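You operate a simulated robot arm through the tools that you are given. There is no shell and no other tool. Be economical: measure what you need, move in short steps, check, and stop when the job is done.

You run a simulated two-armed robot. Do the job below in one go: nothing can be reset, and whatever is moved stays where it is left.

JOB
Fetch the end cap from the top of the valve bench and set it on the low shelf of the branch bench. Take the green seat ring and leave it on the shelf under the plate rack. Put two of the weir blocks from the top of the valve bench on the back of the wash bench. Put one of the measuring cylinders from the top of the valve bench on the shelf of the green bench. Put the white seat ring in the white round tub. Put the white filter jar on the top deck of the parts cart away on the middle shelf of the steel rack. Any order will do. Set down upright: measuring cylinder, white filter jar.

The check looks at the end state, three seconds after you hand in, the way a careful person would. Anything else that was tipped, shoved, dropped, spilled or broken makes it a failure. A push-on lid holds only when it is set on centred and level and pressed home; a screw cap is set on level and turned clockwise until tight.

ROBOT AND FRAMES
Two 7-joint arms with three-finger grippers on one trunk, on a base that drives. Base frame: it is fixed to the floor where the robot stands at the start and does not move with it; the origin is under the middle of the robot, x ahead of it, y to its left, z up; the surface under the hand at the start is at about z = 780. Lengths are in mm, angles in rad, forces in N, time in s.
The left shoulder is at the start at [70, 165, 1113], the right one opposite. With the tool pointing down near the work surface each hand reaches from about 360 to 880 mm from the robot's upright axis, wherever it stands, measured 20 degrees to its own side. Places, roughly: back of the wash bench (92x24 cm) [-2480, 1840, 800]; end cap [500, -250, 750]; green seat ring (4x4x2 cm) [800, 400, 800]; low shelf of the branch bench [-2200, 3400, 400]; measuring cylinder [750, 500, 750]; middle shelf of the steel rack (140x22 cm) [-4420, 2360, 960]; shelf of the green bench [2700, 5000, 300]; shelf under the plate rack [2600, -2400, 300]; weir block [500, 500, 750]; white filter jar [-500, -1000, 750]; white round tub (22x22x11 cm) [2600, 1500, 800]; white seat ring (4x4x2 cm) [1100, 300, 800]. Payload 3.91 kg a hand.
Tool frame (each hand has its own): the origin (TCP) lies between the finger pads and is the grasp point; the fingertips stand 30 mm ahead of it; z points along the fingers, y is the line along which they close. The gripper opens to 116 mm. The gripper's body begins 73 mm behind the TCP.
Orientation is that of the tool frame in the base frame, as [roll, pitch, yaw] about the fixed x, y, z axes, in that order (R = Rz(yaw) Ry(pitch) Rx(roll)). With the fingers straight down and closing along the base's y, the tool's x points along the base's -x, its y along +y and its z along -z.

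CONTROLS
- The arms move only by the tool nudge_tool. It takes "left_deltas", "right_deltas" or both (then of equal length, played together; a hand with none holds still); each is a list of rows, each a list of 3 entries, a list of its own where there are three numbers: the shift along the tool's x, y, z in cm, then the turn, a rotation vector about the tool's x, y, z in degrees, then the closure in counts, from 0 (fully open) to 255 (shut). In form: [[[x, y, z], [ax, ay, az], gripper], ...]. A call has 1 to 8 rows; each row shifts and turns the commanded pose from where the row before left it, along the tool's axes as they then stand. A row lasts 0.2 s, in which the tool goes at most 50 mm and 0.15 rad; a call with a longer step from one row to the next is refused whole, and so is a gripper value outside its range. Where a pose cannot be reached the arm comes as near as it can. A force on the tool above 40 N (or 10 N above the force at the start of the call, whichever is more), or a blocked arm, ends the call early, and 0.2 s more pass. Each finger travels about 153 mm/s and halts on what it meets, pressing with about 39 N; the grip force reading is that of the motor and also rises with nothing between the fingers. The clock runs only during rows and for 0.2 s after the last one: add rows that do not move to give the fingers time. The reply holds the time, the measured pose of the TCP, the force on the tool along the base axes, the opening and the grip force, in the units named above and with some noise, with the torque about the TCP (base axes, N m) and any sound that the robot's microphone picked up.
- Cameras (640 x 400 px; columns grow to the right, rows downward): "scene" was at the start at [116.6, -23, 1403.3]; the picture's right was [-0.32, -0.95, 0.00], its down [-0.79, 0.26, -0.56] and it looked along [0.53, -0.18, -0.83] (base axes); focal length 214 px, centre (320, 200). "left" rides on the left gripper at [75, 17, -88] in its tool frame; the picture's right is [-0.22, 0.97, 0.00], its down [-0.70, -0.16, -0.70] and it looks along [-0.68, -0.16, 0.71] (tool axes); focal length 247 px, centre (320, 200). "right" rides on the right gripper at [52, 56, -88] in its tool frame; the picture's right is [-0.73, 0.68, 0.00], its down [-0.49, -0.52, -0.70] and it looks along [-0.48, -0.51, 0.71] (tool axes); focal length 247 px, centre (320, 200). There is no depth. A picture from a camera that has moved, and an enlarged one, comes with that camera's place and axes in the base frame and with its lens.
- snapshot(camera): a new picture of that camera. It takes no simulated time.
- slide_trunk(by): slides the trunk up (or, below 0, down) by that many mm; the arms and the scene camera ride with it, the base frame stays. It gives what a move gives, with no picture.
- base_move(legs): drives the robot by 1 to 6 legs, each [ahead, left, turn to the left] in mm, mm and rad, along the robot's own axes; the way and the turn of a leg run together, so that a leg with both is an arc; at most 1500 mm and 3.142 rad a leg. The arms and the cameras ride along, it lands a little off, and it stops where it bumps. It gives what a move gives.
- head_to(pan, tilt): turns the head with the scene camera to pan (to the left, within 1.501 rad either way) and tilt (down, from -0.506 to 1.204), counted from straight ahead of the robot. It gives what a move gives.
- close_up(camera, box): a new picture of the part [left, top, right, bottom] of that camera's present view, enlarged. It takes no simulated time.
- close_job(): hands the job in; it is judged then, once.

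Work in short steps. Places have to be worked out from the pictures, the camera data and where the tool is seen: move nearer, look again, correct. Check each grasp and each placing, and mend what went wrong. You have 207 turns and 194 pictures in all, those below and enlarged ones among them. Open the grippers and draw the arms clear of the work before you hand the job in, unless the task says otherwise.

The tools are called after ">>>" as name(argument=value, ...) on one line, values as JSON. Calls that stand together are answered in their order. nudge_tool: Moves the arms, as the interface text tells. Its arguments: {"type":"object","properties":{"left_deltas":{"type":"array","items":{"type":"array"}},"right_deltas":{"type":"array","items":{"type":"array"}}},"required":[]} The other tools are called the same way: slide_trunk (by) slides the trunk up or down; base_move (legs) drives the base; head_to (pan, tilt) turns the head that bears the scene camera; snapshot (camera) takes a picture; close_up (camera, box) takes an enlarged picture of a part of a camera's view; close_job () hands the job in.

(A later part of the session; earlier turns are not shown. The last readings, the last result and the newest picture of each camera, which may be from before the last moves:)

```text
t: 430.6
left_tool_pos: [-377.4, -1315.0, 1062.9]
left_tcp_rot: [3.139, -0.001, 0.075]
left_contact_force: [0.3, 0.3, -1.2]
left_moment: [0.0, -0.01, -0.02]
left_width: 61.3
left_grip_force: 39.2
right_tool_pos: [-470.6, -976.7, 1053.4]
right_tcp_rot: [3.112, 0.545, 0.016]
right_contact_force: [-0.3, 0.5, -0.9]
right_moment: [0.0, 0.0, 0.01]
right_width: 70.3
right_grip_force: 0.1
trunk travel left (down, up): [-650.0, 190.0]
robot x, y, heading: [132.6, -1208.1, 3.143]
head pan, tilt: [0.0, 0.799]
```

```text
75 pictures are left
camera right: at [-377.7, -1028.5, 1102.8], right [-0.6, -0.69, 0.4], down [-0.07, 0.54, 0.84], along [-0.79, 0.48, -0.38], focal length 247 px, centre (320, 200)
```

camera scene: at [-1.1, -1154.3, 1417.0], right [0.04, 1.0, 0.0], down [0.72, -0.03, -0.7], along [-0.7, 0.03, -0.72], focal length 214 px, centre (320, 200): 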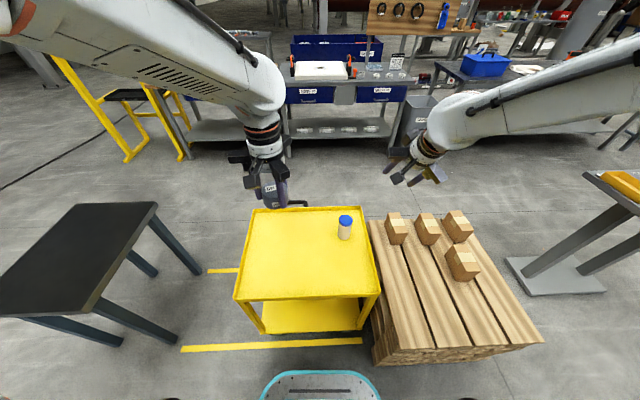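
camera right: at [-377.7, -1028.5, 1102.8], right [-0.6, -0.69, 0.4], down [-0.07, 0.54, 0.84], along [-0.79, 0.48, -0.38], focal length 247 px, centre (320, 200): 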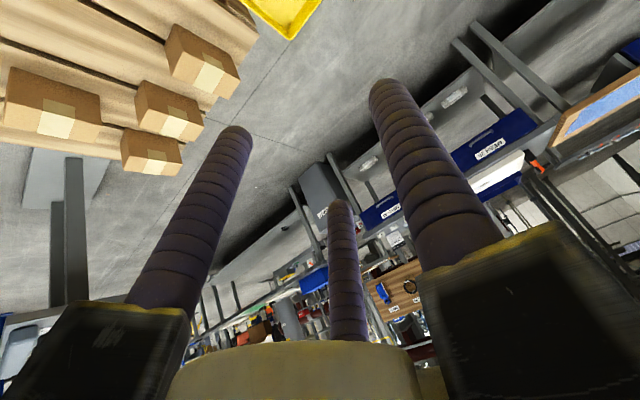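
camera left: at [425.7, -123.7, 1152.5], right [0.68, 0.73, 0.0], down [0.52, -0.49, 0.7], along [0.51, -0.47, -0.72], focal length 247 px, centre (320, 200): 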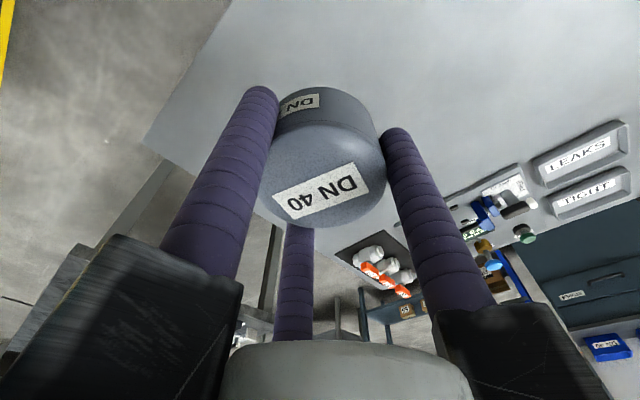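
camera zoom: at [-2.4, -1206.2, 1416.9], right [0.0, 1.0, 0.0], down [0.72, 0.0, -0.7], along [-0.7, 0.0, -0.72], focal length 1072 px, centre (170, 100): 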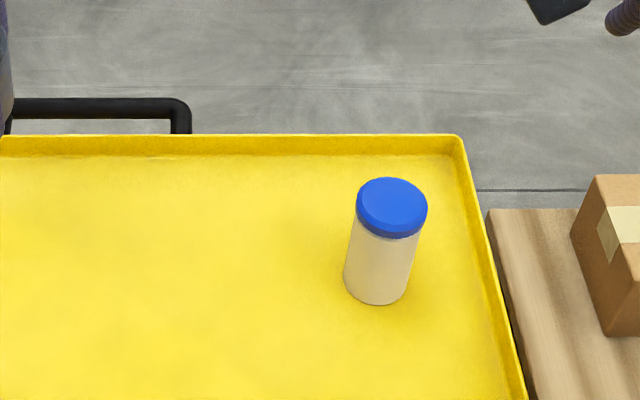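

>>> snapshot(camera="left")

```text
74 pictures are left
camera left: at [-301.5, -1325.7, 1152.5], right [-0.15, -0.99, 0.0], down [-0.71, 0.11, 0.7], along [-0.69, 0.1, -0.71], focal length 247 px, centre (320, 200)
```

left: 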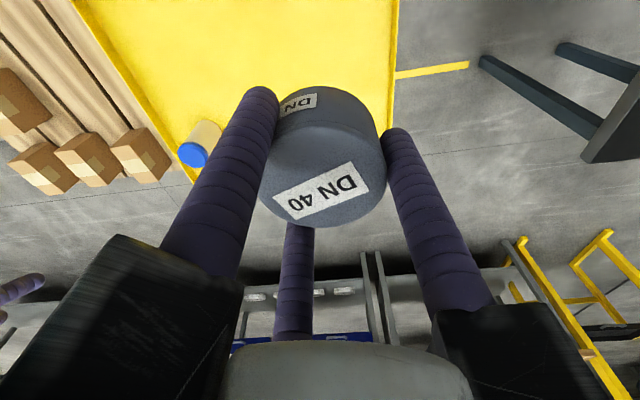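

Jar: about (−544,−1027), deck ≈ 622, 112 mm tall. I turn the right tool horizontal and roll it 60° so its camera clears the deck; the left hand goes up.

>>> nudge_tool(right_deltas=[[[0, 0, 0], [0, -8.4, 0], 60], [[0, 0, 0], [0, -8.4, 0], 60], [[0, 0, 0], [0, -8.4, 0], 60], [[0, 0, 0], [0, -8.4, 0], 60], [[0, 0, 0], [0, -8.4, 0], 60], [[0, 0, 0], [0, -8.4, 0], 60], [[0, 0, 0], [0, -8.4, 0], 60], [[0, 0, 0], [0, 0, 0], 60]], left_deltas=[[[0, 0, -4], [0, 0, 0], 200], [[0, 0, -4], [0, 0, 0], 200], [[0, 0, -4], [0, 0, 0], 200], [[0, 0, -4], [0, 0, 0], 200], [[0, 0, 0], [0, 0, 0], 200], [[0, 0, 0], [0, 0, 0], 200], [[0, 0, 0], [0, 0, 0], 200], [[0, 0, 0], [0, 0, 0], 200]])

>>> nudge_tool(right_deltas=[[[0, 0, 0], [0, 0, 8.5], 60], [[0, 0, 0], [0, 0, 8.5], 60], [[0, 0, 0], [0, 0, 8.5], 60], [[0, 0, 0], [0, 0, 8.5], 60], [[0, 0, 0], [0, 0, 8.5], 60], [[0, 0, 0], [0, 0, 8.5], 60], [[0, 0, 0], [0, 0, 8.5], 60], [[0, 0, 0], [0, 0, 0], 60]])

>>> snapshot(camera="right")

>>> snapshot(camera="scene")

```text
t: 432.4
left_tool_pos: [-377.0, -1317.2, 1223.9]
left_tcp_rot: [3.141, 0.001, 0.075]
left_contact_force: [0.2, -0.8, -2.1]
left_moment: [0.02, 0.04, 0.02]
left_width: 61.3
left_grip_force: 39.1
right_tool_pos: [-468.9, -983.1, 1053.9]
right_tcp_rot: [2.084, 1.542, -1.024]
right_contact_force: [-0.3, -0.3, -0.2]
right_moment: [-0.01, -0.02, -0.01]
right_width: 88.6
right_grip_force: 0.1
right hand out of reach, approached as far as the arm can: row 7
trunk travel left (down, up): [-650.0, 190.0]
robot x, y, heading: [131.1, -1209.0, 3.142]
head pan, tilt: [0.0, 0.799]
```

```text
t: 434.4
left_tool_pos: [-378.4, -1315.1, 1223.6]
left_tcp_rot: [3.14, -0.002, 0.074]
left_contact_force: [0.3, 0.1, -1.1]
left_moment: [-0.01, -0.01, 0.03]
left_width: 61.4
left_grip_force: 38.8
right_tool_pos: [-471.1, -991.6, 1118.5]
right_tcp_rot: [1.478, 0.51, -1.589]
right_contact_force: [0.0, 0.3, -0.1]
right_moment: [0.05, 0.01, 0.0]
right_width: 88.7
right_grip_force: 0.0
right hand out of reach, approached as far as the arm can: row 3, 4, 5, 6, 7
trunk travel left (down, up): [-650.0, 190.0]
robot x, y, heading: [127.6, -1211.2, 3.143]
head pan, tilt: [0.0, 0.799]
stopped in row 8 (right hand): the arm was blocked; the commanded pose is now the measured one
```

```text
73 pictures are left
camera right: at [-377.9, -1062.0, 1134.0], right [0.07, 0.31, 0.95], down [0.66, 0.7, -0.27], along [-0.75, 0.65, -0.16], focal length 247 px, centre (320, 200)
```

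right: 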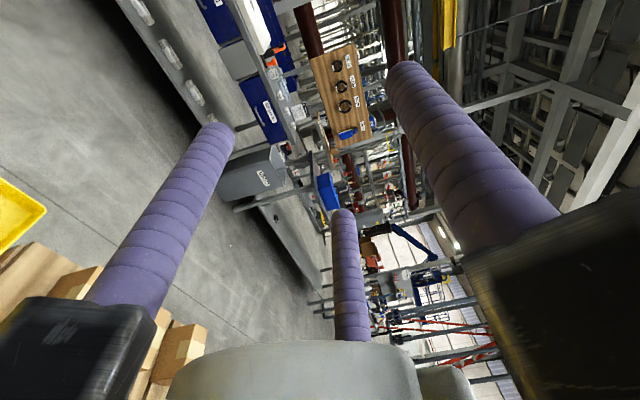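

```text
72 pictures are left
camera scene: at [-3.2, -1208.0, 1416.9], right [0.0, 1.0, 0.0], down [0.72, 0.0, -0.7], along [-0.7, 0.0, -0.72], focal length 214 px, centre (320, 200)
```

scene: 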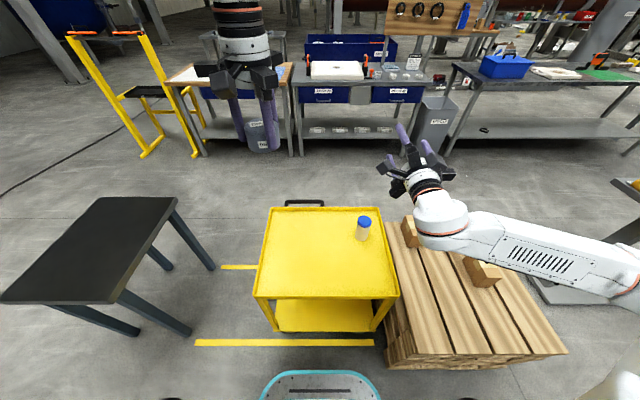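

Rolled about 60°. Level the tool (it points 4.6° up) and align in y with the jar.

>>> nudge_tool(right_deltas=[[[0, 0, 0], [4.05, 2.26, 0.1], 60], [[1.5, 0.85, 0], [0, 0, 0], 60], [[1.5, 0.85, 0], [0, 0, 0], 60], [[0, 0, 0], [0, 0, 0], 60]])

```text
t: 435.4
left_tool_pos: [-377.9, -1316.4, 1224.2]
left_tcp_rot: [3.139, 0.001, 0.074]
left_contact_force: [-0.4, 0.1, -1.8]
left_moment: [-0.03, 0.03, -0.02]
left_width: 61.2
left_grip_force: 39.2
right_tool_pos: [-466.5, -1026.5, 1119.4]
right_tcp_rot: [1.571, 0.509, -1.545]
right_contact_force: [0.2, -0.4, 0.2]
right_moment: [-0.01, 0.0, 0.0]
right_width: 88.9
right_grip_force: 0.1
trunk travel left (down, up): [-650.0, 190.0]
robot x, y, heading: [129.9, -1209.4, 3.136]
head pan, tilt: [0.0, 0.799]
```

Level. Lower the trunk in two steps and check the jar's alignment.

>>> slide_trunk(by=-300)

>>> snapshot(camera="right")

>>> close_up(camera="scene", box=[260, 90, 460, 220])

```text
t: 438.4
left_tool_pos: [-378.5, -1316.6, 924.9]
left_tcp_rot: [-3.141, 0.001, 0.076]
left_contact_force: [-0.6, 0.5, -1.2]
left_moment: [-0.02, 0.02, 0.0]
left_width: 61.2
left_grip_force: 39.3
right_tool_pos: [-467.5, -1027.8, 817.7]
right_tcp_rot: [1.573, 0.512, -1.541]
right_contact_force: [0.1, 0.4, 0.3]
right_moment: [-0.01, 0.02, 0.01]
right_width: 88.7
right_grip_force: 0.1
trunk travel left (down, up): [-350.0, 490.0]
robot x, y, heading: [129.7, -1208.8, 3.142]
head pan, tilt: [0.0, 0.799]
```

```text
71 pictures are left
camera right: at [-376.9, -1098.0, 841.3], right [-0.01, 0.31, 0.95], down [0.68, 0.7, -0.22], along [-0.73, 0.65, -0.21], focal length 247 px, centre (320, 200)
```

right: 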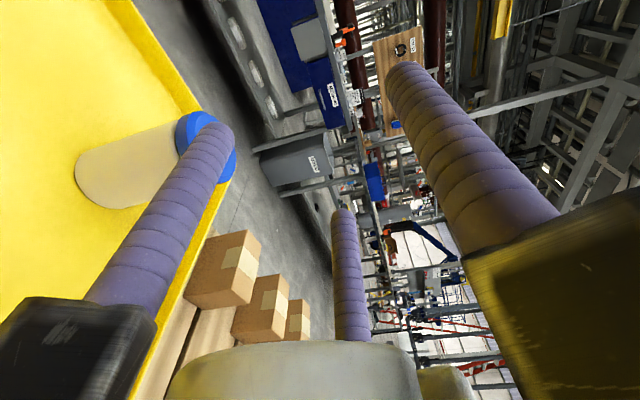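

```text
3.08 times, centred on (360, 155) of scene
camera zoom: at [-1.9, -1208.8, 1117.0], right [0.0, 1.0, 0.0], down [0.72, 0.0, -0.7], along [-0.7, 0.0, -0.72], focal length 660 px, centre (197, 338)
```

zoom: 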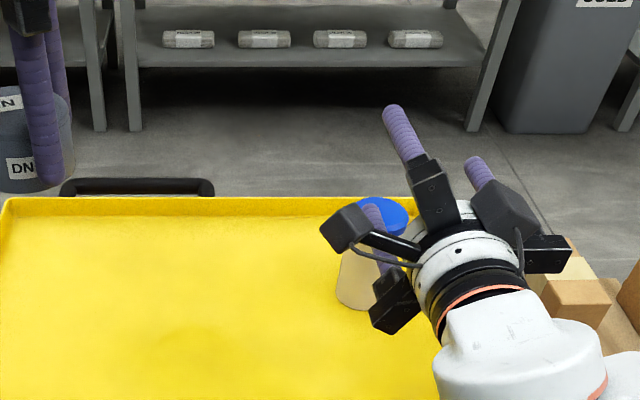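

Jar confirmed at (−545,−1029), lid top ≈ 733. Lower another 70 mm and check clearances.

>>> slide_trunk(by=-75)

>>> head_to(pan=-0.35, tilt=0.7)

>>> snapshot(camera="scene")

>>> snapshot(camera="right")

```text
t: 439.5
left_tool_pos: [-376.3, -1317.4, 850.3]
left_tcp_rot: [3.142, 0.0, 0.075]
left_contact_force: [-0.3, -0.3, -1.2]
left_moment: [-0.01, -0.02, 0.02]
left_width: 61.4
left_grip_force: 39.5
right_tool_pos: [-467.6, -1027.0, 744.5]
right_tcp_rot: [1.571, 0.512, -1.542]
right_contact_force: [0.2, 0.8, 0.5]
right_moment: [-0.03, -0.02, -0.03]
right_width: 88.4
right_grip_force: 0.1
trunk travel left (down, up): [-275.0, 565.0]
robot x, y, heading: [132.0, -1209.9, 3.144]
head pan, tilt: [0.0, 0.799]
```

```text
t: 440.4
left_tool_pos: [-378.3, -1316.3, 848.6]
left_tcp_rot: [3.14, 0.001, 0.076]
left_contact_force: [-0.5, -0.8, -1.8]
left_moment: [0.0, 0.02, 0.0]
left_width: 61.2
left_grip_force: 39.0
right_tool_pos: [-468.2, -1027.9, 744.4]
right_tcp_rot: [1.573, 0.51, -1.542]
right_contact_force: [0.4, 0.2, -0.4]
right_moment: [0.0, -0.02, 0.02]
right_width: 88.4
right_grip_force: 0.0
trunk travel left (down, up): [-275.0, 565.0]
robot x, y, heading: [130.2, -1208.6, 3.138]
head pan, tilt: [-0.351, 0.7]
```

```text
69 pictures are left
camera scene: at [-1.1, -1179.7, 1050.2], right [0.34, 0.94, 0.0], down [0.61, -0.22, -0.76], along [-0.72, 0.26, -0.64], focal length 214 px, centre (320, 200)
```

scene: 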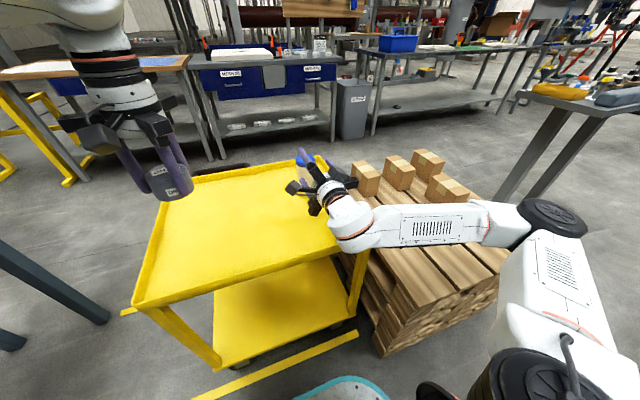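

```text
68 pictures are left
camera right: at [-376.9, -1097.9, 766.2], right [-0.01, 0.31, 0.95], down [0.68, 0.7, -0.22], along [-0.73, 0.65, -0.21], focal length 247 px, centre (320, 200)
```

right: 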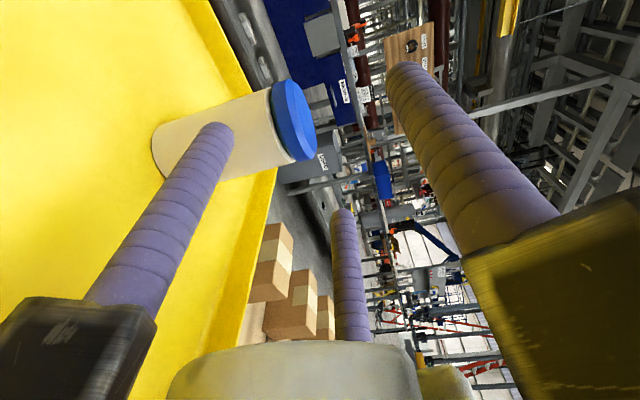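

Clear. Lower 44 mm more to z≈700 and advance onto the jar.

>>> slide_trunk(by=-46)

>>> nudge_tool(right_deltas=[[[0, 0, 2.5], [0, 0, 0], 60], [[0, 0, 2.5], [0, 0, 0], 60], [[0, 0, 2.6], [0, 0, 0], 60], [[0, 0, 0], [0, 0, 0], 60]])

>>> snapshot(camera="right")

>>> close_up(camera="scene", box=[240, 110, 440, 250])

```text
t: 441.2
left_tool_pos: [-376.7, -1316.7, 802.9]
left_tcp_rot: [3.141, 0.001, 0.074]
left_contact_force: [0.0, 0.1, -2.0]
left_moment: [-0.01, 0.01, 0.0]
left_width: 61.6
left_grip_force: 39.1
right_tool_pos: [-466.6, -1027.6, 698.8]
right_tcp_rot: [1.571, 0.51, -1.543]
right_contact_force: [0.3, 0.0, 0.3]
right_moment: [-0.01, -0.03, 0.04]
right_width: 88.6
right_grip_force: 0.0
trunk travel left (down, up): [-229.0, 611.0]
robot x, y, heading: [127.8, -1208.6, 3.143]
head pan, tilt: [-0.351, 0.7]
```

```text
t: 442.2
left_tool_pos: [-377.9, -1316.5, 802.5]
left_tcp_rot: [3.14, 0.0, 0.075]
left_contact_force: [0.5, -0.1, -1.7]
left_moment: [-0.02, 0.01, 0.0]
left_width: 61.3
left_grip_force: 38.6
right_tool_pos: [-543.2, -1028.5, 697.0]
right_tcp_rot: [1.572, 0.51, -1.542]
right_contact_force: [0.2, -0.1, -0.1]
right_moment: [0.02, 0.0, -0.01]
right_width: 88.6
right_grip_force: 0.1
trunk travel left (down, up): [-229.0, 611.0]
robot x, y, heading: [131.1, -1210.1, 3.143]
head pan, tilt: [-0.351, 0.7]
```

```text
67 pictures are left
camera right: at [-452.7, -1099.2, 719.8], right [-0.01, 0.31, 0.95], down [0.68, 0.7, -0.22], along [-0.73, 0.65, -0.21], focal length 247 px, centre (320, 200)
```

right: 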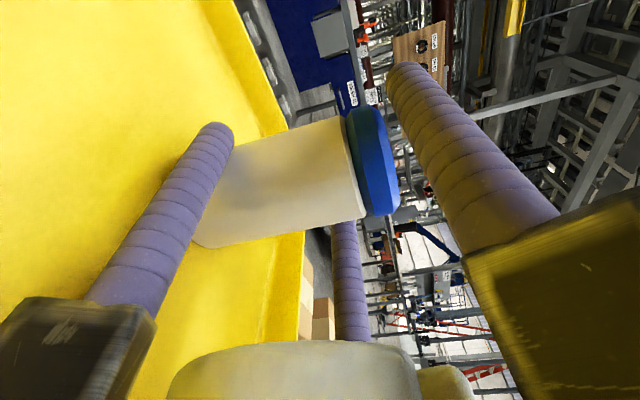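

```text
2.86 times, centred on (340, 180) of scene
camera zoom: at [-1.2, -1179.7, 1004.2], right [0.34, 0.94, 0.0], down [0.6, -0.22, -0.76], along [-0.72, 0.26, -0.64], focal length 613 px, centre (263, 257)
```

zoom: 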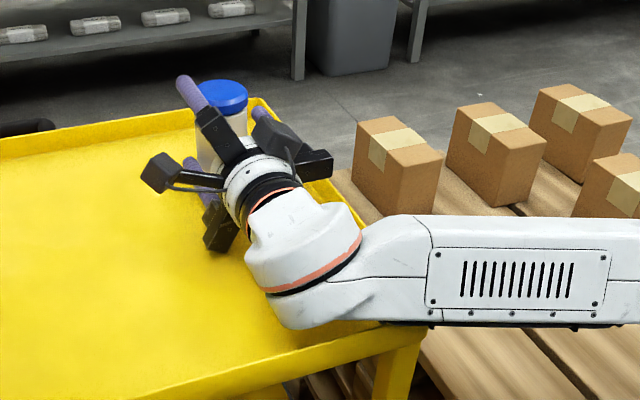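

Jar is between the jaws; I lower 6 mm so the upper jaw bears on the lid's side, then close softly.

>>> nudge_tool(right_deltas=[[[0.3, -0.52, 0], [0, 0, 0], 60], [[0, 0, 0], [0, 0, 0], 60], [[0, 0, 0], [0, 0, 0], 110], [[0, 0, 0], [0, 0, 0], 140], [[0, 0, 0], [0, 0, 0], 220], [[0, 0, 0], [0, 0, 0], 220]])

>>> snapshot(camera="right")

```text
t: 443.6
left_tool_pos: [-375.7, -1318.2, 804.1]
left_tcp_rot: [3.141, 0.002, 0.075]
left_contact_force: [-0.6, -0.4, -1.1]
left_moment: [-0.02, 0.03, 0.0]
left_width: 61.2
left_grip_force: 39.0
right_tool_pos: [-541.7, -1028.3, 694.1]
right_tcp_rot: [1.567, 0.513, -1.547]
right_contact_force: [-5.7, 0.1, 18.1]
right_moment: [-0.24, 0.8, -0.06]
right_width: 76.4
right_grip_force: 38.4
trunk travel left (down, up): [-229.0, 611.0]
robot x, y, heading: [127.7, -1208.2, 3.138]
head pan, tilt: [-0.351, 0.7]
```

```text
65 pictures are left
camera right: at [-452.0, -1099.7, 716.4], right [0.0, 0.31, 0.95], down [0.68, 0.7, -0.22], along [-0.73, 0.65, -0.21], focal length 247 px, centre (320, 200)
```

right: 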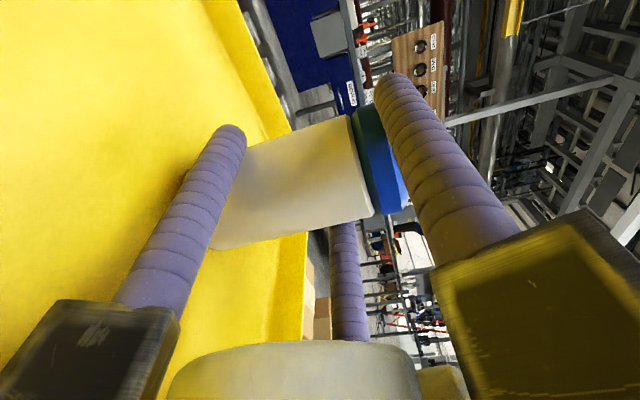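

The upper jaw landed on the lid's rim. I open, tilt the tool 10° nose-down (raises the wrist off the cart lip), lower ~11 mm, and close again.

>>> nudge_tool(right_deltas=[[[0, 0, 0], [0, 0, 0], 60], [[0, 0, 0], [0, 0, 0], 60], [[0, 0, 0], [4.35, 2.45, 0], 60], [[0, 0, 0], [4.35, 2.45, 0], 60], [[0, 0, 0], [0, 0, 0], 72], [[0, 0, 0], [0, 0, 0], 72]])

>>> snapshot(camera="right")

>>> close_up(camera="scene", box=[240, 110, 440, 250])

```text
t: 445.0
left_tool_pos: [-377.4, -1316.5, 803.1]
left_tcp_rot: [-3.141, 0.001, 0.075]
left_contact_force: [-1.2, -1.3, -1.7]
left_moment: [0.02, -0.01, -0.02]
left_width: 61.2
left_grip_force: 39.6
right_tool_pos: [-542.7, -1029.5, 690.7]
right_tcp_rot: [1.775, 0.503, -1.443]
right_contact_force: [-0.4, 0.1, -0.4]
right_moment: [0.01, 0.0, -0.04]
right_width: 83.4
right_grip_force: 0.0
trunk travel left (down, up): [-229.0, 611.0]
robot x, y, heading: [130.0, -1207.4, 3.146]
head pan, tilt: [-0.351, 0.7]
```

```text
64 pictures are left
camera right: at [-457.5, -1099.7, 728.5], right [-0.18, 0.3, 0.94], down [0.71, 0.7, -0.09], along [-0.68, 0.65, -0.34], focal length 247 px, centre (320, 200)
```

right: 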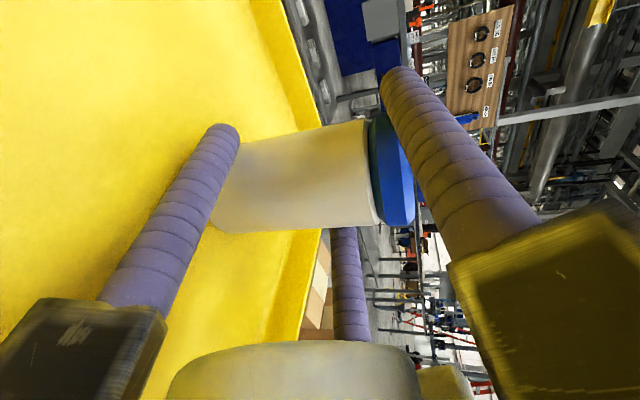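

```text
2.86 times, centred on (340, 180) of scene
camera zoom: at [-1.1, -1179.6, 1004.2], right [0.34, 0.94, 0.0], down [0.61, -0.22, -0.76], along [-0.72, 0.26, -0.64], focal length 613 px, centre (263, 257)
```

zoom: 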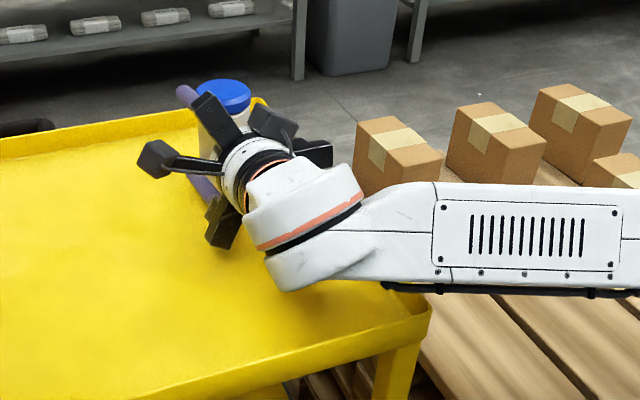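

Forearm is well clear. Shift 8 mm left (three-jaw centring), lower 7 mm, then close.

>>> nudge_tool(right_deltas=[[[0.7, 0.39, 0], [0, 0, 0], 72], [[0.34, -0.6, 0.12], [0, 0, 0], 72], [[0, 0, 0], [0, 0, 0], 85], [[0, 0, 0], [0, 0, 0], 100], [[0, 0, 0], [0, 0, 0], 220], [[0, 0, 0], [0, 0, 0], 220]])

>>> snapshot(camera="right")

```text
t: 446.4
left_tool_pos: [-377.0, -1317.0, 801.9]
left_tcp_rot: [3.141, 0.002, 0.075]
left_contact_force: [-0.8, 1.3, -0.9]
left_moment: [0.01, -0.03, 0.04]
left_width: 61.1
left_grip_force: 39.6
right_tool_pos: [-542.5, -1036.6, 686.0]
right_tcp_rot: [1.77, 0.502, -1.448]
right_contact_force: [-1.7, 2.2, 6.9]
right_moment: [0.42, 0.24, 0.01]
right_width: 78.5
right_grip_force: 38.3
trunk travel left (down, up): [-229.0, 611.0]
robot x, y, heading: [131.4, -1203.6, 3.144]
head pan, tilt: [-0.351, 0.7]
```

```text
62 pictures are left
camera right: at [-457.7, -1108.0, 722.6], right [-0.17, 0.3, 0.94], down [0.71, 0.7, -0.09], along [-0.69, 0.65, -0.33], focal length 247 px, centre (320, 200)
```

right: 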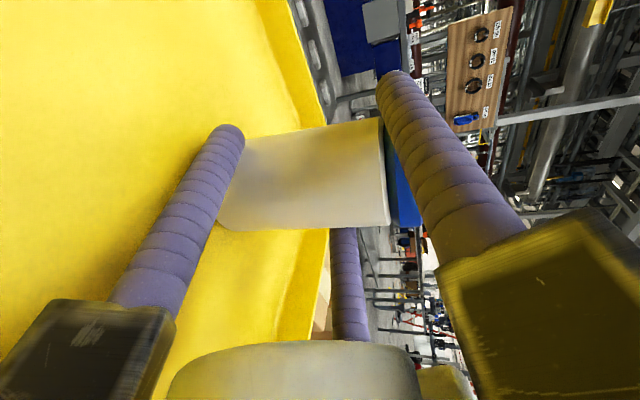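

Gripped at 78 mm. Lift with the trunk and check the jar.

>>> slide_trunk(by=40)

>>> snapshot(camera="right")

>>> close_up(camera="scene", box=[240, 110, 440, 250])

```text
t: 447.3
left_tool_pos: [-378.6, -1315.3, 842.2]
left_tcp_rot: [-3.14, 0.001, 0.074]
left_contact_force: [0.5, -0.2, -1.8]
left_moment: [0.01, -0.01, 0.04]
left_width: 61.2
left_grip_force: 39.1
right_tool_pos: [-542.9, -1036.9, 722.8]
right_tcp_rot: [1.771, 0.501, -1.444]
right_contact_force: [-0.4, 0.0, -1.2]
right_moment: [-0.01, -0.01, -0.04]
right_width: 78.5
right_grip_force: 38.8
trunk travel left (down, up): [-269.0, 571.0]
robot x, y, heading: [129.0, -1209.1, 3.142]
head pan, tilt: [-0.351, 0.7]
```

```text
61 pictures are left
camera right: at [-458.1, -1108.3, 761.2], right [-0.18, 0.3, 0.94], down [0.71, 0.7, -0.09], along [-0.68, 0.65, -0.34], focal length 247 px, centre (320, 200)
```

right: 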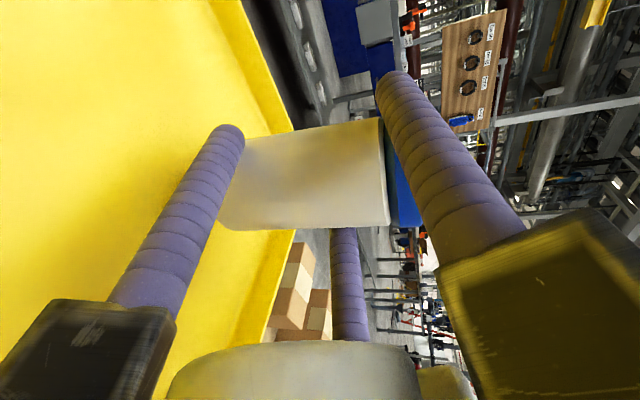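

```text
2.86 times, centred on (340, 180) of scene
camera zoom: at [-1.5, -1179.6, 1044.1], right [0.34, 0.94, 0.0], down [0.61, -0.22, -0.76], along [-0.72, 0.26, -0.64], focal length 613 px, centre (263, 257)
```

zoom: 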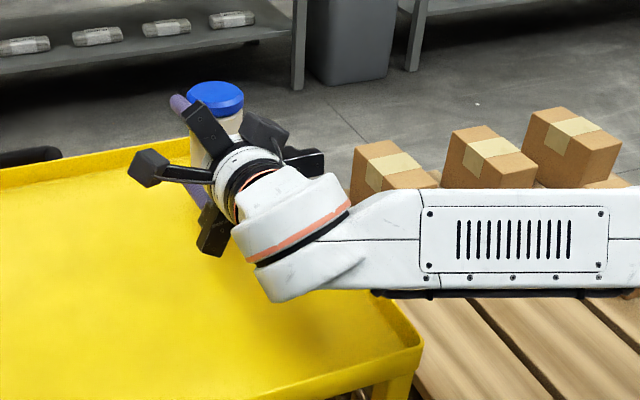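

Jar is held upright. Raise the trunk and leave: south round the stool, then west and north, always facing −x.

>>> slide_trunk(by=381)

>>> base_move(legs=[[0, 1450, 0], [1380, 0, 0]])

>>> head_to(pan=-0.9, tilt=0.4)

>>> snapshot(camera="scene")

```text
t: 450.9
left_tool_pos: [-377.9, -1317.6, 1223.6]
left_tcp_rot: [-3.141, 0.0, 0.076]
left_contact_force: [0.1, 0.2, -1.5]
left_moment: [0.02, -0.01, -0.04]
left_width: 60.8
left_grip_force: 39.0
right_tool_pos: [-542.9, -1037.6, 1105.4]
right_tcp_rot: [1.771, 0.504, -1.444]
right_contact_force: [-1.1, 0.5, -0.4]
right_moment: [-0.03, -0.04, -0.02]
right_width: 78.2
right_grip_force: 38.9
trunk travel left (down, up): [-650.0, 190.0]
robot x, y, heading: [126.5, -1210.1, 3.138]
head pan, tilt: [-0.351, 0.7]
```

```text
t: 464.7
left_tool_pos: [-1779.4, -2757.9, 1223.7]
left_tcp_rot: [-3.14, -0.001, 0.063]
left_contact_force: [-0.4, -0.3, -1.7]
left_moment: [0.0, -0.02, 0.02]
left_width: 61.2
left_grip_force: 38.7
right_tool_pos: [-1941.7, -2477.1, 1105.5]
right_tcp_rot: [1.772, 0.503, -1.455]
right_contact_force: [1.0, -0.2, -2.1]
right_moment: [-0.02, -0.01, -0.04]
right_width: 78.1
right_grip_force: 38.7
trunk travel left (down, up): [-650.0, 190.0]
robot x, y, heading: [-1272.6, -2654.1, 3.132]
head pan, tilt: [-0.351, 0.7]
```

```text
t: 465.7
left_tool_pos: [-1778.5, -2757.4, 1223.9]
left_tcp_rot: [-3.142, -0.002, 0.065]
left_contact_force: [-1.2, -0.3, -1.3]
left_moment: [-0.04, 0.03, 0.01]
left_width: 61.0
left_grip_force: 39.1
right_tool_pos: [-1941.9, -2477.1, 1105.1]
right_tcp_rot: [1.771, 0.504, -1.455]
right_contact_force: [0.0, -0.3, -0.7]
right_moment: [-0.01, -0.03, 0.0]
right_width: 78.1
right_grip_force: 39.1
trunk travel left (down, up): [-650.0, 190.0]
robot x, y, heading: [-1269.6, -2655.0, 3.13]
head pan, tilt: [-0.901, 0.4]
```

```text
59 pictures are left
camera scene: at [-1378.5, -2581.2, 1452.0], right [0.79, 0.61, 0.0], down [0.24, -0.31, -0.92], along [-0.57, 0.73, -0.39], focal length 214 px, centre (320, 200)
```

scene: 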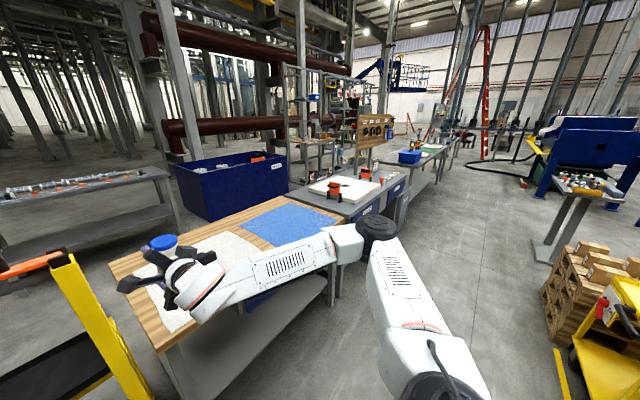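

The lane north is open (jar visible, upright). Drive 3 m north along it.

>>> base_move(legs=[[-80, 0, 0.01], [0, -1500, 0], [0, -1500, 0]])

>>> head_to(pan=-0.9, tilt=0.4)

>>> snapshot(camera="scene")

```text
t: 480.9
left_tool_pos: [-1713.6, 252.7, 1223.7]
left_tcp_rot: [3.141, -0.001, 0.077]
left_contact_force: [-0.8, 1.0, -1.7]
left_moment: [-0.03, 0.01, 0.01]
left_width: 60.8
left_grip_force: 39.1
right_tool_pos: [-1878.9, 532.7, 1104.9]
right_tcp_rot: [1.772, 0.503, -1.441]
right_contact_force: [-0.3, -0.6, -1.6]
right_moment: [-0.02, -0.02, 0.0]
right_width: 78.0
right_grip_force: 38.7
trunk travel left (down, up): [-650.0, 190.0]
robot x, y, heading: [-1202.8, 364.6, -3.136]
head pan, tilt: [-0.901, 0.4]
```

```text
t: 481.5
left_tool_pos: [-1713.4, 252.9, 1224.0]
left_tcp_rot: [-3.141, -0.002, 0.076]
left_contact_force: [0.4, -0.6, -1.1]
left_moment: [-0.02, -0.01, 0.0]
left_width: 61.1
left_grip_force: 39.1
right_tool_pos: [-1879.2, 532.0, 1105.4]
right_tcp_rot: [1.772, 0.503, -1.441]
right_contact_force: [-0.3, -0.9, -1.9]
right_moment: [-0.02, -0.03, 0.0]
right_width: 77.8
right_grip_force: 39.0
trunk travel left (down, up): [-650.0, 190.0]
robot x, y, heading: [-1205.4, 365.1, -3.141]
head pan, tilt: [-0.901, 0.4]
```

```text
58 pictures are left
camera scene: at [-1315.4, 434.8, 1452.0], right [0.78, 0.62, 0.0], down [0.24, -0.3, -0.92], along [-0.57, 0.72, -0.39], focal length 214 px, centre (320, 200)
```

scene: 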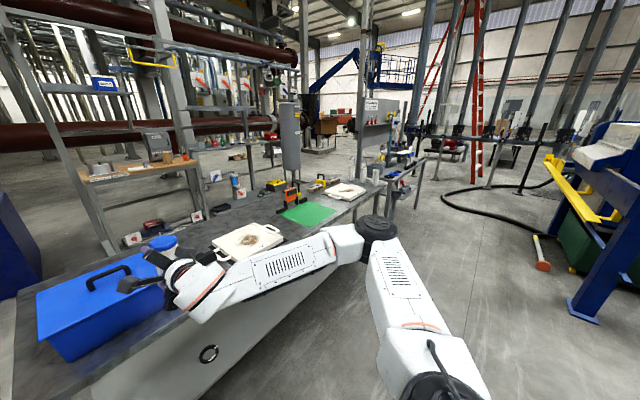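

Continue north to the branch bench, a little farther from the benches.

>>> base_move(legs=[[-110, 0, 0], [0, -1500, 0], [0, -1200, 0]])

>>> head_to(pan=-0.3, tilt=0.55)

>>> snapshot(camera="scene")

```text
t: 495.5
left_tool_pos: [-1591.9, 2971.8, 1224.0]
left_tcp_rot: [-3.14, 0.001, 0.077]
left_contact_force: [-0.9, -0.5, -0.7]
left_moment: [-0.02, -0.02, -0.02]
left_width: 61.3
left_grip_force: 39.3
right_tool_pos: [-1758.2, 3249.9, 1105.3]
right_tcp_rot: [1.771, 0.503, -1.443]
right_contact_force: [0.0, -0.4, -1.4]
right_moment: [0.0, -0.03, 0.01]
right_width: 77.8
right_grip_force: 38.9
trunk travel left (down, up): [-650.0, 190.0]
robot x, y, heading: [-1084.0, 3084.0, -3.139]
head pan, tilt: [-0.901, 0.4]
```

```text
t: 496.5
left_tool_pos: [-1593.4, 2971.7, 1223.1]
left_tcp_rot: [-3.14, -0.001, 0.078]
left_contact_force: [0.4, 0.5, -1.4]
left_moment: [0.02, 0.01, 0.02]
left_width: 60.9
left_grip_force: 38.8
right_tool_pos: [-1758.8, 3250.8, 1105.7]
right_tcp_rot: [1.771, 0.501, -1.444]
right_contact_force: [-0.7, 0.7, -1.0]
right_moment: [-0.04, -0.07, -0.04]
right_width: 77.5
right_grip_force: 39.3
trunk travel left (down, up): [-650.0, 190.0]
robot x, y, heading: [-1083.4, 3075.3, -3.134]
head pan, tilt: [-0.3, 0.55]
```

```text
57 pictures are left
camera scene: at [-1222.9, 3106.3, 1438.3], right [0.3, 0.96, 0.0], down [0.5, -0.15, -0.85], along [-0.81, 0.25, -0.52], focal length 214 px, centre (320, 200)
```

scene: 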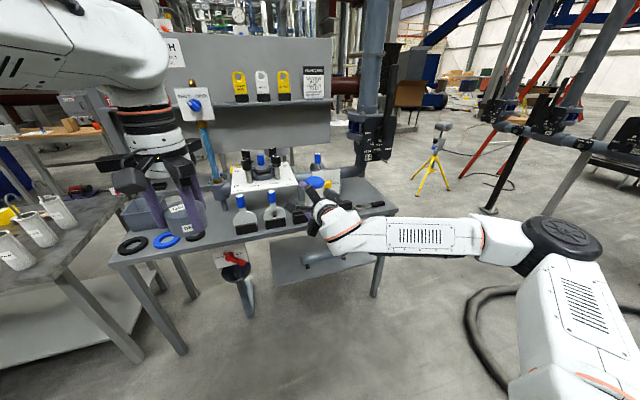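

>>> close_up(camera="scene", box=[220, 180, 420, 310])

```text
3.08 times, centred on (320, 245) of scene
camera zoom: at [-1222.9, 3106.3, 1438.3], right [0.3, 0.96, 0.0], down [0.5, -0.15, -0.85], along [-0.81, 0.25, -0.52], focal length 660 px, centre (320, 62)
```

zoom: 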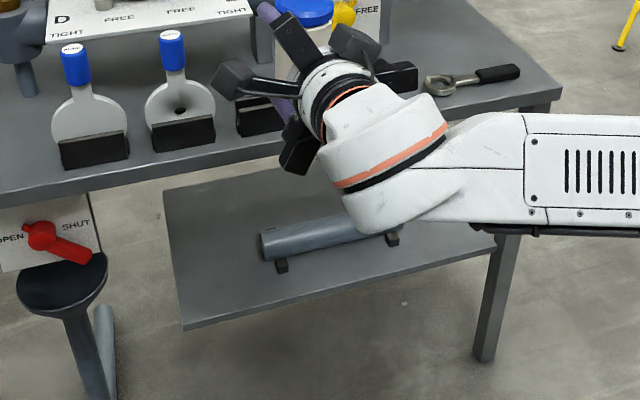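

There's free room at the front-left of the low shelf, about (−2085,3175). I set the left arm (tilt 20°), and turn the robot right 0.7 rad so the jar hand stays clear.

>>> nudge_tool(left_deltas=[[[-3.2, 3.6, 0], [0, 0, 0], 200], [[-3.2, 3.6, 0], [0, 0, 0], 200], [[-3.2, 3.6, 0], [0, 0, 0], 200], [[-3.2, 3.6, 0], [0, 0, 0], 200], [[0, 0, 3.7], [0, -5, 0], 200], [[0, 0, 3.7], [0, -5, 0], 200], [[0, 0, 3.7], [0, -5, 0], 200], [[0, 0, 3.7], [0, -5, 0], 200]])

>>> base_move(legs=[[0, 0, -0.7]])

>>> slide_trunk(by=-350)

>>> slide_trunk(by=-220)

>>> head_to(pan=0.5, tilt=0.4)

>>> snapshot(camera="scene")

```text
t: 498.3
left_tool_pos: [-1728.9, 2815.5, 1077.4]
left_tcp_rot: [3.138, 0.348, 0.077]
left_contact_force: [0.2, -0.2, -0.6]
left_moment: [0.01, 0.03, 0.03]
left_width: 61.1
left_grip_force: 39.3
right_tool_pos: [-1759.3, 3250.6, 1104.8]
right_tcp_rot: [1.773, 0.504, -1.444]
right_contact_force: [0.0, 0.2, -1.0]
right_moment: [-0.02, -0.02, -0.02]
right_width: 77.7
right_grip_force: 39.4
trunk travel left (down, up): [-650.0, 190.0]
robot x, y, heading: [-1082.5, 3079.8, -3.142]
head pan, tilt: [-0.3, 0.55]
```

```text
t: 500.6
left_tool_pos: [-1745.1, 3302.1, 1076.7]
left_tcp_rot: [-3.141, 0.351, -0.638]
left_contact_force: [0.0, 0.6, -0.8]
left_moment: [-0.02, 0.03, 0.02]
left_width: 60.9
left_grip_force: 38.5
right_tool_pos: [-1482.4, 3648.8, 1104.5]
right_tcp_rot: [1.771, 0.503, -2.158]
right_contact_force: [0.6, 0.4, -1.4]
right_moment: [-0.03, 0.02, 0.01]
right_width: 77.6
right_grip_force: 38.9
trunk travel left (down, up): [-650.0, 190.0]
robot x, y, heading: [-1085.6, 3082.3, 2.43]
head pan, tilt: [-0.3, 0.55]
```

```text
t: 504.0
left_tool_pos: [-1745.5, 3301.6, 727.2]
left_tcp_rot: [3.14, 0.35, -0.634]
left_contact_force: [1.4, -0.5, -1.1]
left_moment: [0.01, 0.01, -0.03]
left_width: 61.0
left_grip_force: 38.8
right_tool_pos: [-1483.1, 3650.4, 755.5]
right_tcp_rot: [1.77, 0.502, -2.156]
right_contact_force: [0.3, 0.6, -1.5]
right_moment: [-0.07, 0.0, -0.01]
right_width: 77.3
right_grip_force: 39.1
trunk travel left (down, up): [-300.0, 540.0]
robot x, y, heading: [-1085.1, 3082.1, 2.43]
head pan, tilt: [-0.3, 0.55]
```

```text
t: 506.4
left_tool_pos: [-1745.8, 3301.7, 506.7]
left_tcp_rot: [-3.142, 0.35, -0.636]
left_contact_force: [0.4, 0.6, -1.6]
left_moment: [0.02, 0.0, -0.04]
left_width: 60.9
left_grip_force: 38.7
right_tool_pos: [-1483.7, 3649.7, 536.3]
right_tcp_rot: [1.773, 0.504, -2.157]
right_contact_force: [0.5, -0.2, -1.4]
right_moment: [-0.01, 0.0, 0.03]
right_width: 77.7
right_grip_force: 38.8
trunk travel left (down, up): [-80.0, 760.0]
robot x, y, heading: [-1084.1, 3080.4, 2.425]
head pan, tilt: [-0.3, 0.55]
```

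```text
t: 507.5
left_tool_pos: [-1745.4, 3302.9, 506.7]
left_tcp_rot: [-3.141, 0.35, -0.638]
left_contact_force: [-0.1, 0.0, -1.3]
left_moment: [0.01, 0.02, 0.02]
left_width: 61.0
left_grip_force: 39.3
right_tool_pos: [-1483.3, 3648.9, 535.4]
right_tcp_rot: [1.771, 0.502, -2.158]
right_contact_force: [0.8, -0.3, -1.7]
right_moment: [0.01, 0.0, 0.02]
right_width: 77.6
right_grip_force: 38.5
trunk travel left (down, up): [-80.0, 760.0]
robot x, y, heading: [-1090.4, 3080.4, 2.425]
head pan, tilt: [0.499, 0.4]
```

```text
55 pictures are left
camera scene: at [-1215.1, 3132.4, 882.0], right [0.21, 0.98, 0.0], down [0.38, -0.08, -0.92], along [-0.9, 0.2, -0.39], focal length 214 px, centre (320, 200)
```

scene: 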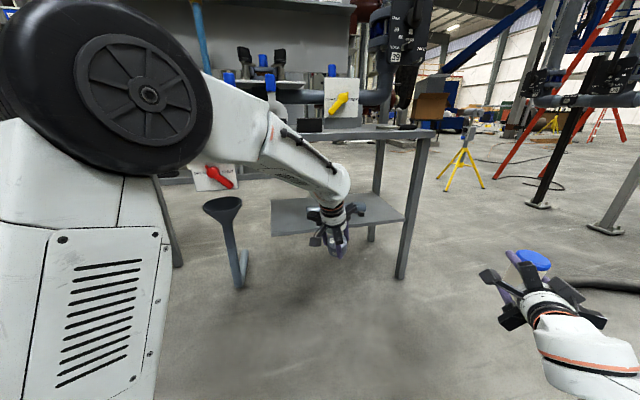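

Shelf and cap in view. Move the base left 318 mm then ahead 100 mm, and check.

>>> base_move(legs=[[0, 318, 0], [90, 0, 0]])

>>> snapshot(camera="left")

>>> snapshot(camera="scene")

```text
t: 510.3
left_tool_pos: [-2021.2, 3120.2, 505.4]
left_tcp_rot: [-3.141, 0.348, -0.636]
left_contact_force: [0.2, -0.4, -2.0]
left_moment: [-0.05, 0.0, 0.01]
left_width: 60.9
left_grip_force: 38.8
right_tool_pos: [-1761.6, 3469.1, 535.7]
right_tcp_rot: [1.771, 0.501, -2.153]
right_contact_force: [-0.2, 1.1, -2.0]
right_moment: [-0.01, -0.03, -0.03]
right_width: 77.5
right_grip_force: 39.3
trunk travel left (down, up): [-80.0, 760.0]
robot x, y, heading: [-1359.5, 2899.6, 2.435]
head pan, tilt: [0.499, 0.4]
```

```text
54 pictures are left
camera left: at [-1950.3, 3047.4, 564.7], right [-0.75, -0.66, 0.08], down [-0.24, 0.38, 0.9], along [-0.62, 0.65, -0.44], focal length 247 px, centre (320, 200)
```

left: 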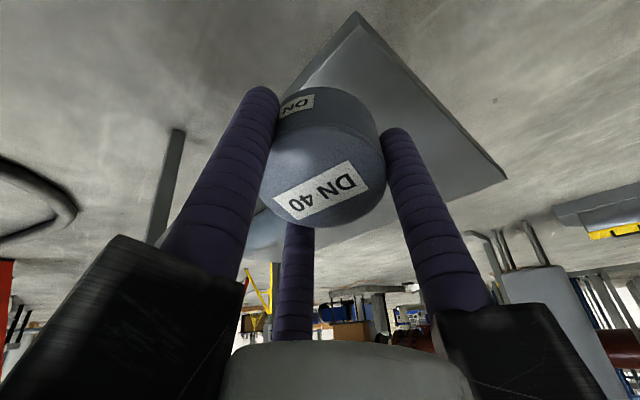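

```text
53 pictures are left
camera scene: at [-1491.2, 2952.4, 882.0], right [0.21, 0.98, 0.0], down [0.38, -0.08, -0.92], along [-0.9, 0.19, -0.39], focal length 214 px, centre (320, 200)
```

scene: 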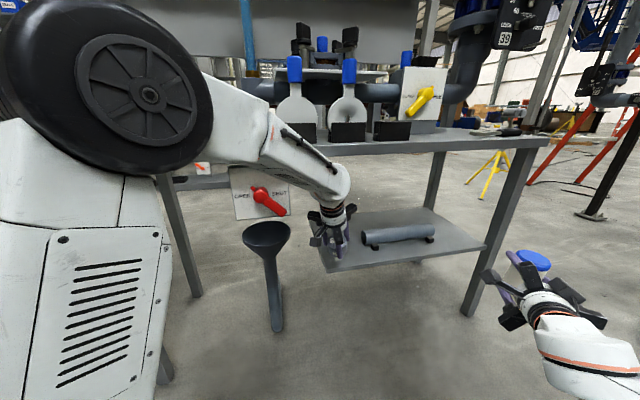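

Shelf corner confirmed at (−2032,3086). Advance 79 mm and lower until touch.

>>> base_move(legs=[[79, 5, 0]])

>>> nudge_tool(left_deltas=[[[0.7, 0, 1.9], [0, 0, 0], 200], [[0.7, 0, 1.9], [0, 0, 0], 200], [[0.17, 0, 0.47], [0, 0, 0], 200], [[0.17, 0, 0.47], [0, 0, 0], 200], [[0.17, 0, 0.47], [0, 0, 0], 200], [[0.17, 0, 0.47], [0, 0, 0], 200]])

>>> close_up(camera="scene", box=[240, 140, 440, 280])

```text
t: 511.5
left_tool_pos: [-2077.8, 3166.0, 499.7]
left_tcp_rot: [3.14, 0.329, -0.639]
left_contact_force: [0.8, -0.2, -1.7]
left_moment: [0.03, 0.03, -0.01]
left_width: 60.5
left_grip_force: 39.5
right_tool_pos: [-1822.3, 3514.9, 534.1]
right_tcp_rot: [1.772, 0.503, -2.155]
right_contact_force: [1.0, 0.0, -1.3]
right_moment: [-0.02, -0.01, 0.03]
right_width: 77.6
right_grip_force: 38.7
trunk travel left (down, up): [-80.0, 760.0]
robot x, y, heading: [-1422.1, 2948.7, 2.429]
head pan, tilt: [0.499, 0.4]
stopped in leg 1: the robot was blocked; the commanded pose is now the measured one
```

```text
t: 512.9
left_tool_pos: [-2076.4, 3165.1, 439.1]
left_tcp_rot: [3.14, 0.331, -0.64]
left_contact_force: [-0.3, -0.3, -0.3]
left_moment: [0.02, -0.02, -0.04]
left_width: 60.9
left_grip_force: 39.1
right_tool_pos: [-1822.3, 3515.8, 534.6]
right_tcp_rot: [1.773, 0.503, -2.154]
right_contact_force: [-0.3, 1.1, -1.4]
right_moment: [-0.03, -0.03, 0.03]
right_width: 77.6
right_grip_force: 39.3
trunk travel left (down, up): [-80.0, 760.0]
robot x, y, heading: [-1424.6, 2948.9, 2.432]
head pan, tilt: [0.499, 0.4]
```

```text
2.86 times, centred on (340, 210) of scene
camera zoom: at [-1553.1, 2999.4, 882.0], right [0.21, 0.98, 0.0], down [0.38, -0.08, -0.92], along [-0.9, 0.19, -0.39], focal length 613 px, centre (263, 171)
```

zoom: 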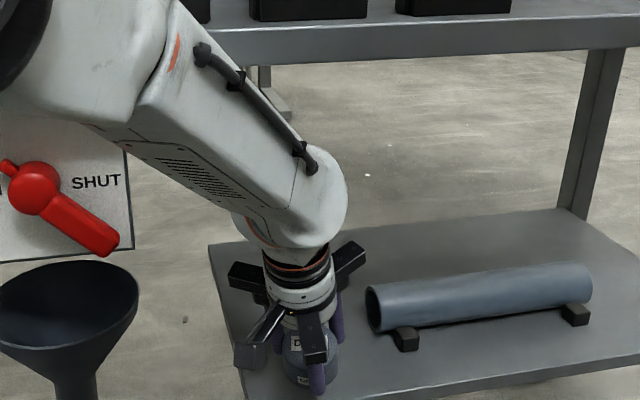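

No contact yet; keep lowering gently.

>>> nudge_tool(left_deltas=[[[0.17, 0, 0.47], [0, 0, 0], 200], [[0.17, 0, 0.47], [0, 0, 0], 200], [[0.17, 0, 0.47], [0, 0, 0], 200], [[0.17, 0, 0.47], [0, 0, 0], 200], [[0.17, 0, 0.47], [0, 0, 0], 200], [[0.17, 0, 0.47], [0, 0, 0], 200]])

```text
t: 514.3
left_tool_pos: [-2078.1, 3166.8, 419.9]
left_tcp_rot: [3.14, 0.345, -0.642]
left_contact_force: [11.9, -6.2, 21.7]
left_moment: [-0.31, -1.09, -0.3]
left_width: 61.3
left_grip_force: 39.4
right_tool_pos: [-1821.0, 3514.6, 534.8]
right_tcp_rot: [1.77, 0.502, -2.154]
right_contact_force: [-0.3, 0.3, -1.3]
right_moment: [-0.02, 0.0, 0.0]
right_width: 77.5
right_grip_force: 39.1
trunk travel left (down, up): [-80.0, 760.0]
robot x, y, heading: [-1426.0, 2949.6, 2.429]
head pan, tilt: [0.499, 0.4]
stopped in row 6 (left hand): the force on the tool passed its limit at 64 N (the readings are from after the stop); the commanded pose is now the measured one
```

Touchdown. Raise 3 mm, release, withdraw along the tool axis, then back toward me.

>>> nudge_tool(left_deltas=[[[-0.1, 0, -0.3], [0, 0, 0], 200], [[0, 0, 0], [0, 0, 0], 120], [[0, 0, 0], [0, 0, 0], 70], [[0, 0, 0], [0, 0, 0], 60], [[0, 0, -1.5], [0, 0, 0], 60], [[0, 0, -2.5], [0, 0, 0], 60], [[0, 0, -1.2], [0, 0, 0], 60], [[0, 0, 0], [0, 0, 0], 60]])

>>> snapshot(camera="left")

```text
t: 516.1
left_tool_pos: [-2063.1, 3154.9, 469.0]
left_tcp_rot: [3.14, 0.341, -0.64]
left_contact_force: [-0.5, -0.1, -0.8]
left_moment: [-0.03, 0.02, -0.01]
left_width: 88.8
left_grip_force: 0.0
right_tool_pos: [-1822.6, 3514.9, 534.5]
right_tcp_rot: [1.774, 0.501, -2.155]
right_contact_force: [1.1, 0.2, -1.4]
right_moment: [-0.03, -0.03, 0.0]
right_width: 77.4
right_grip_force: 39.0
trunk travel left (down, up): [-80.0, 760.0]
robot x, y, heading: [-1421.9, 2950.1, 2.432]
head pan, tilt: [0.499, 0.4]
```

```text
51 pictures are left
camera left: at [-1992.6, 3082.6, 527.5], right [-0.75, -0.66, 0.08], down [-0.24, 0.38, 0.89], along [-0.62, 0.65, -0.44], focal length 247 px, centre (320, 200)
```

left: 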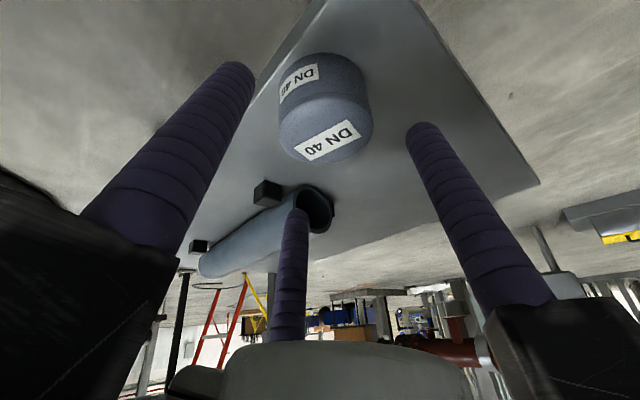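

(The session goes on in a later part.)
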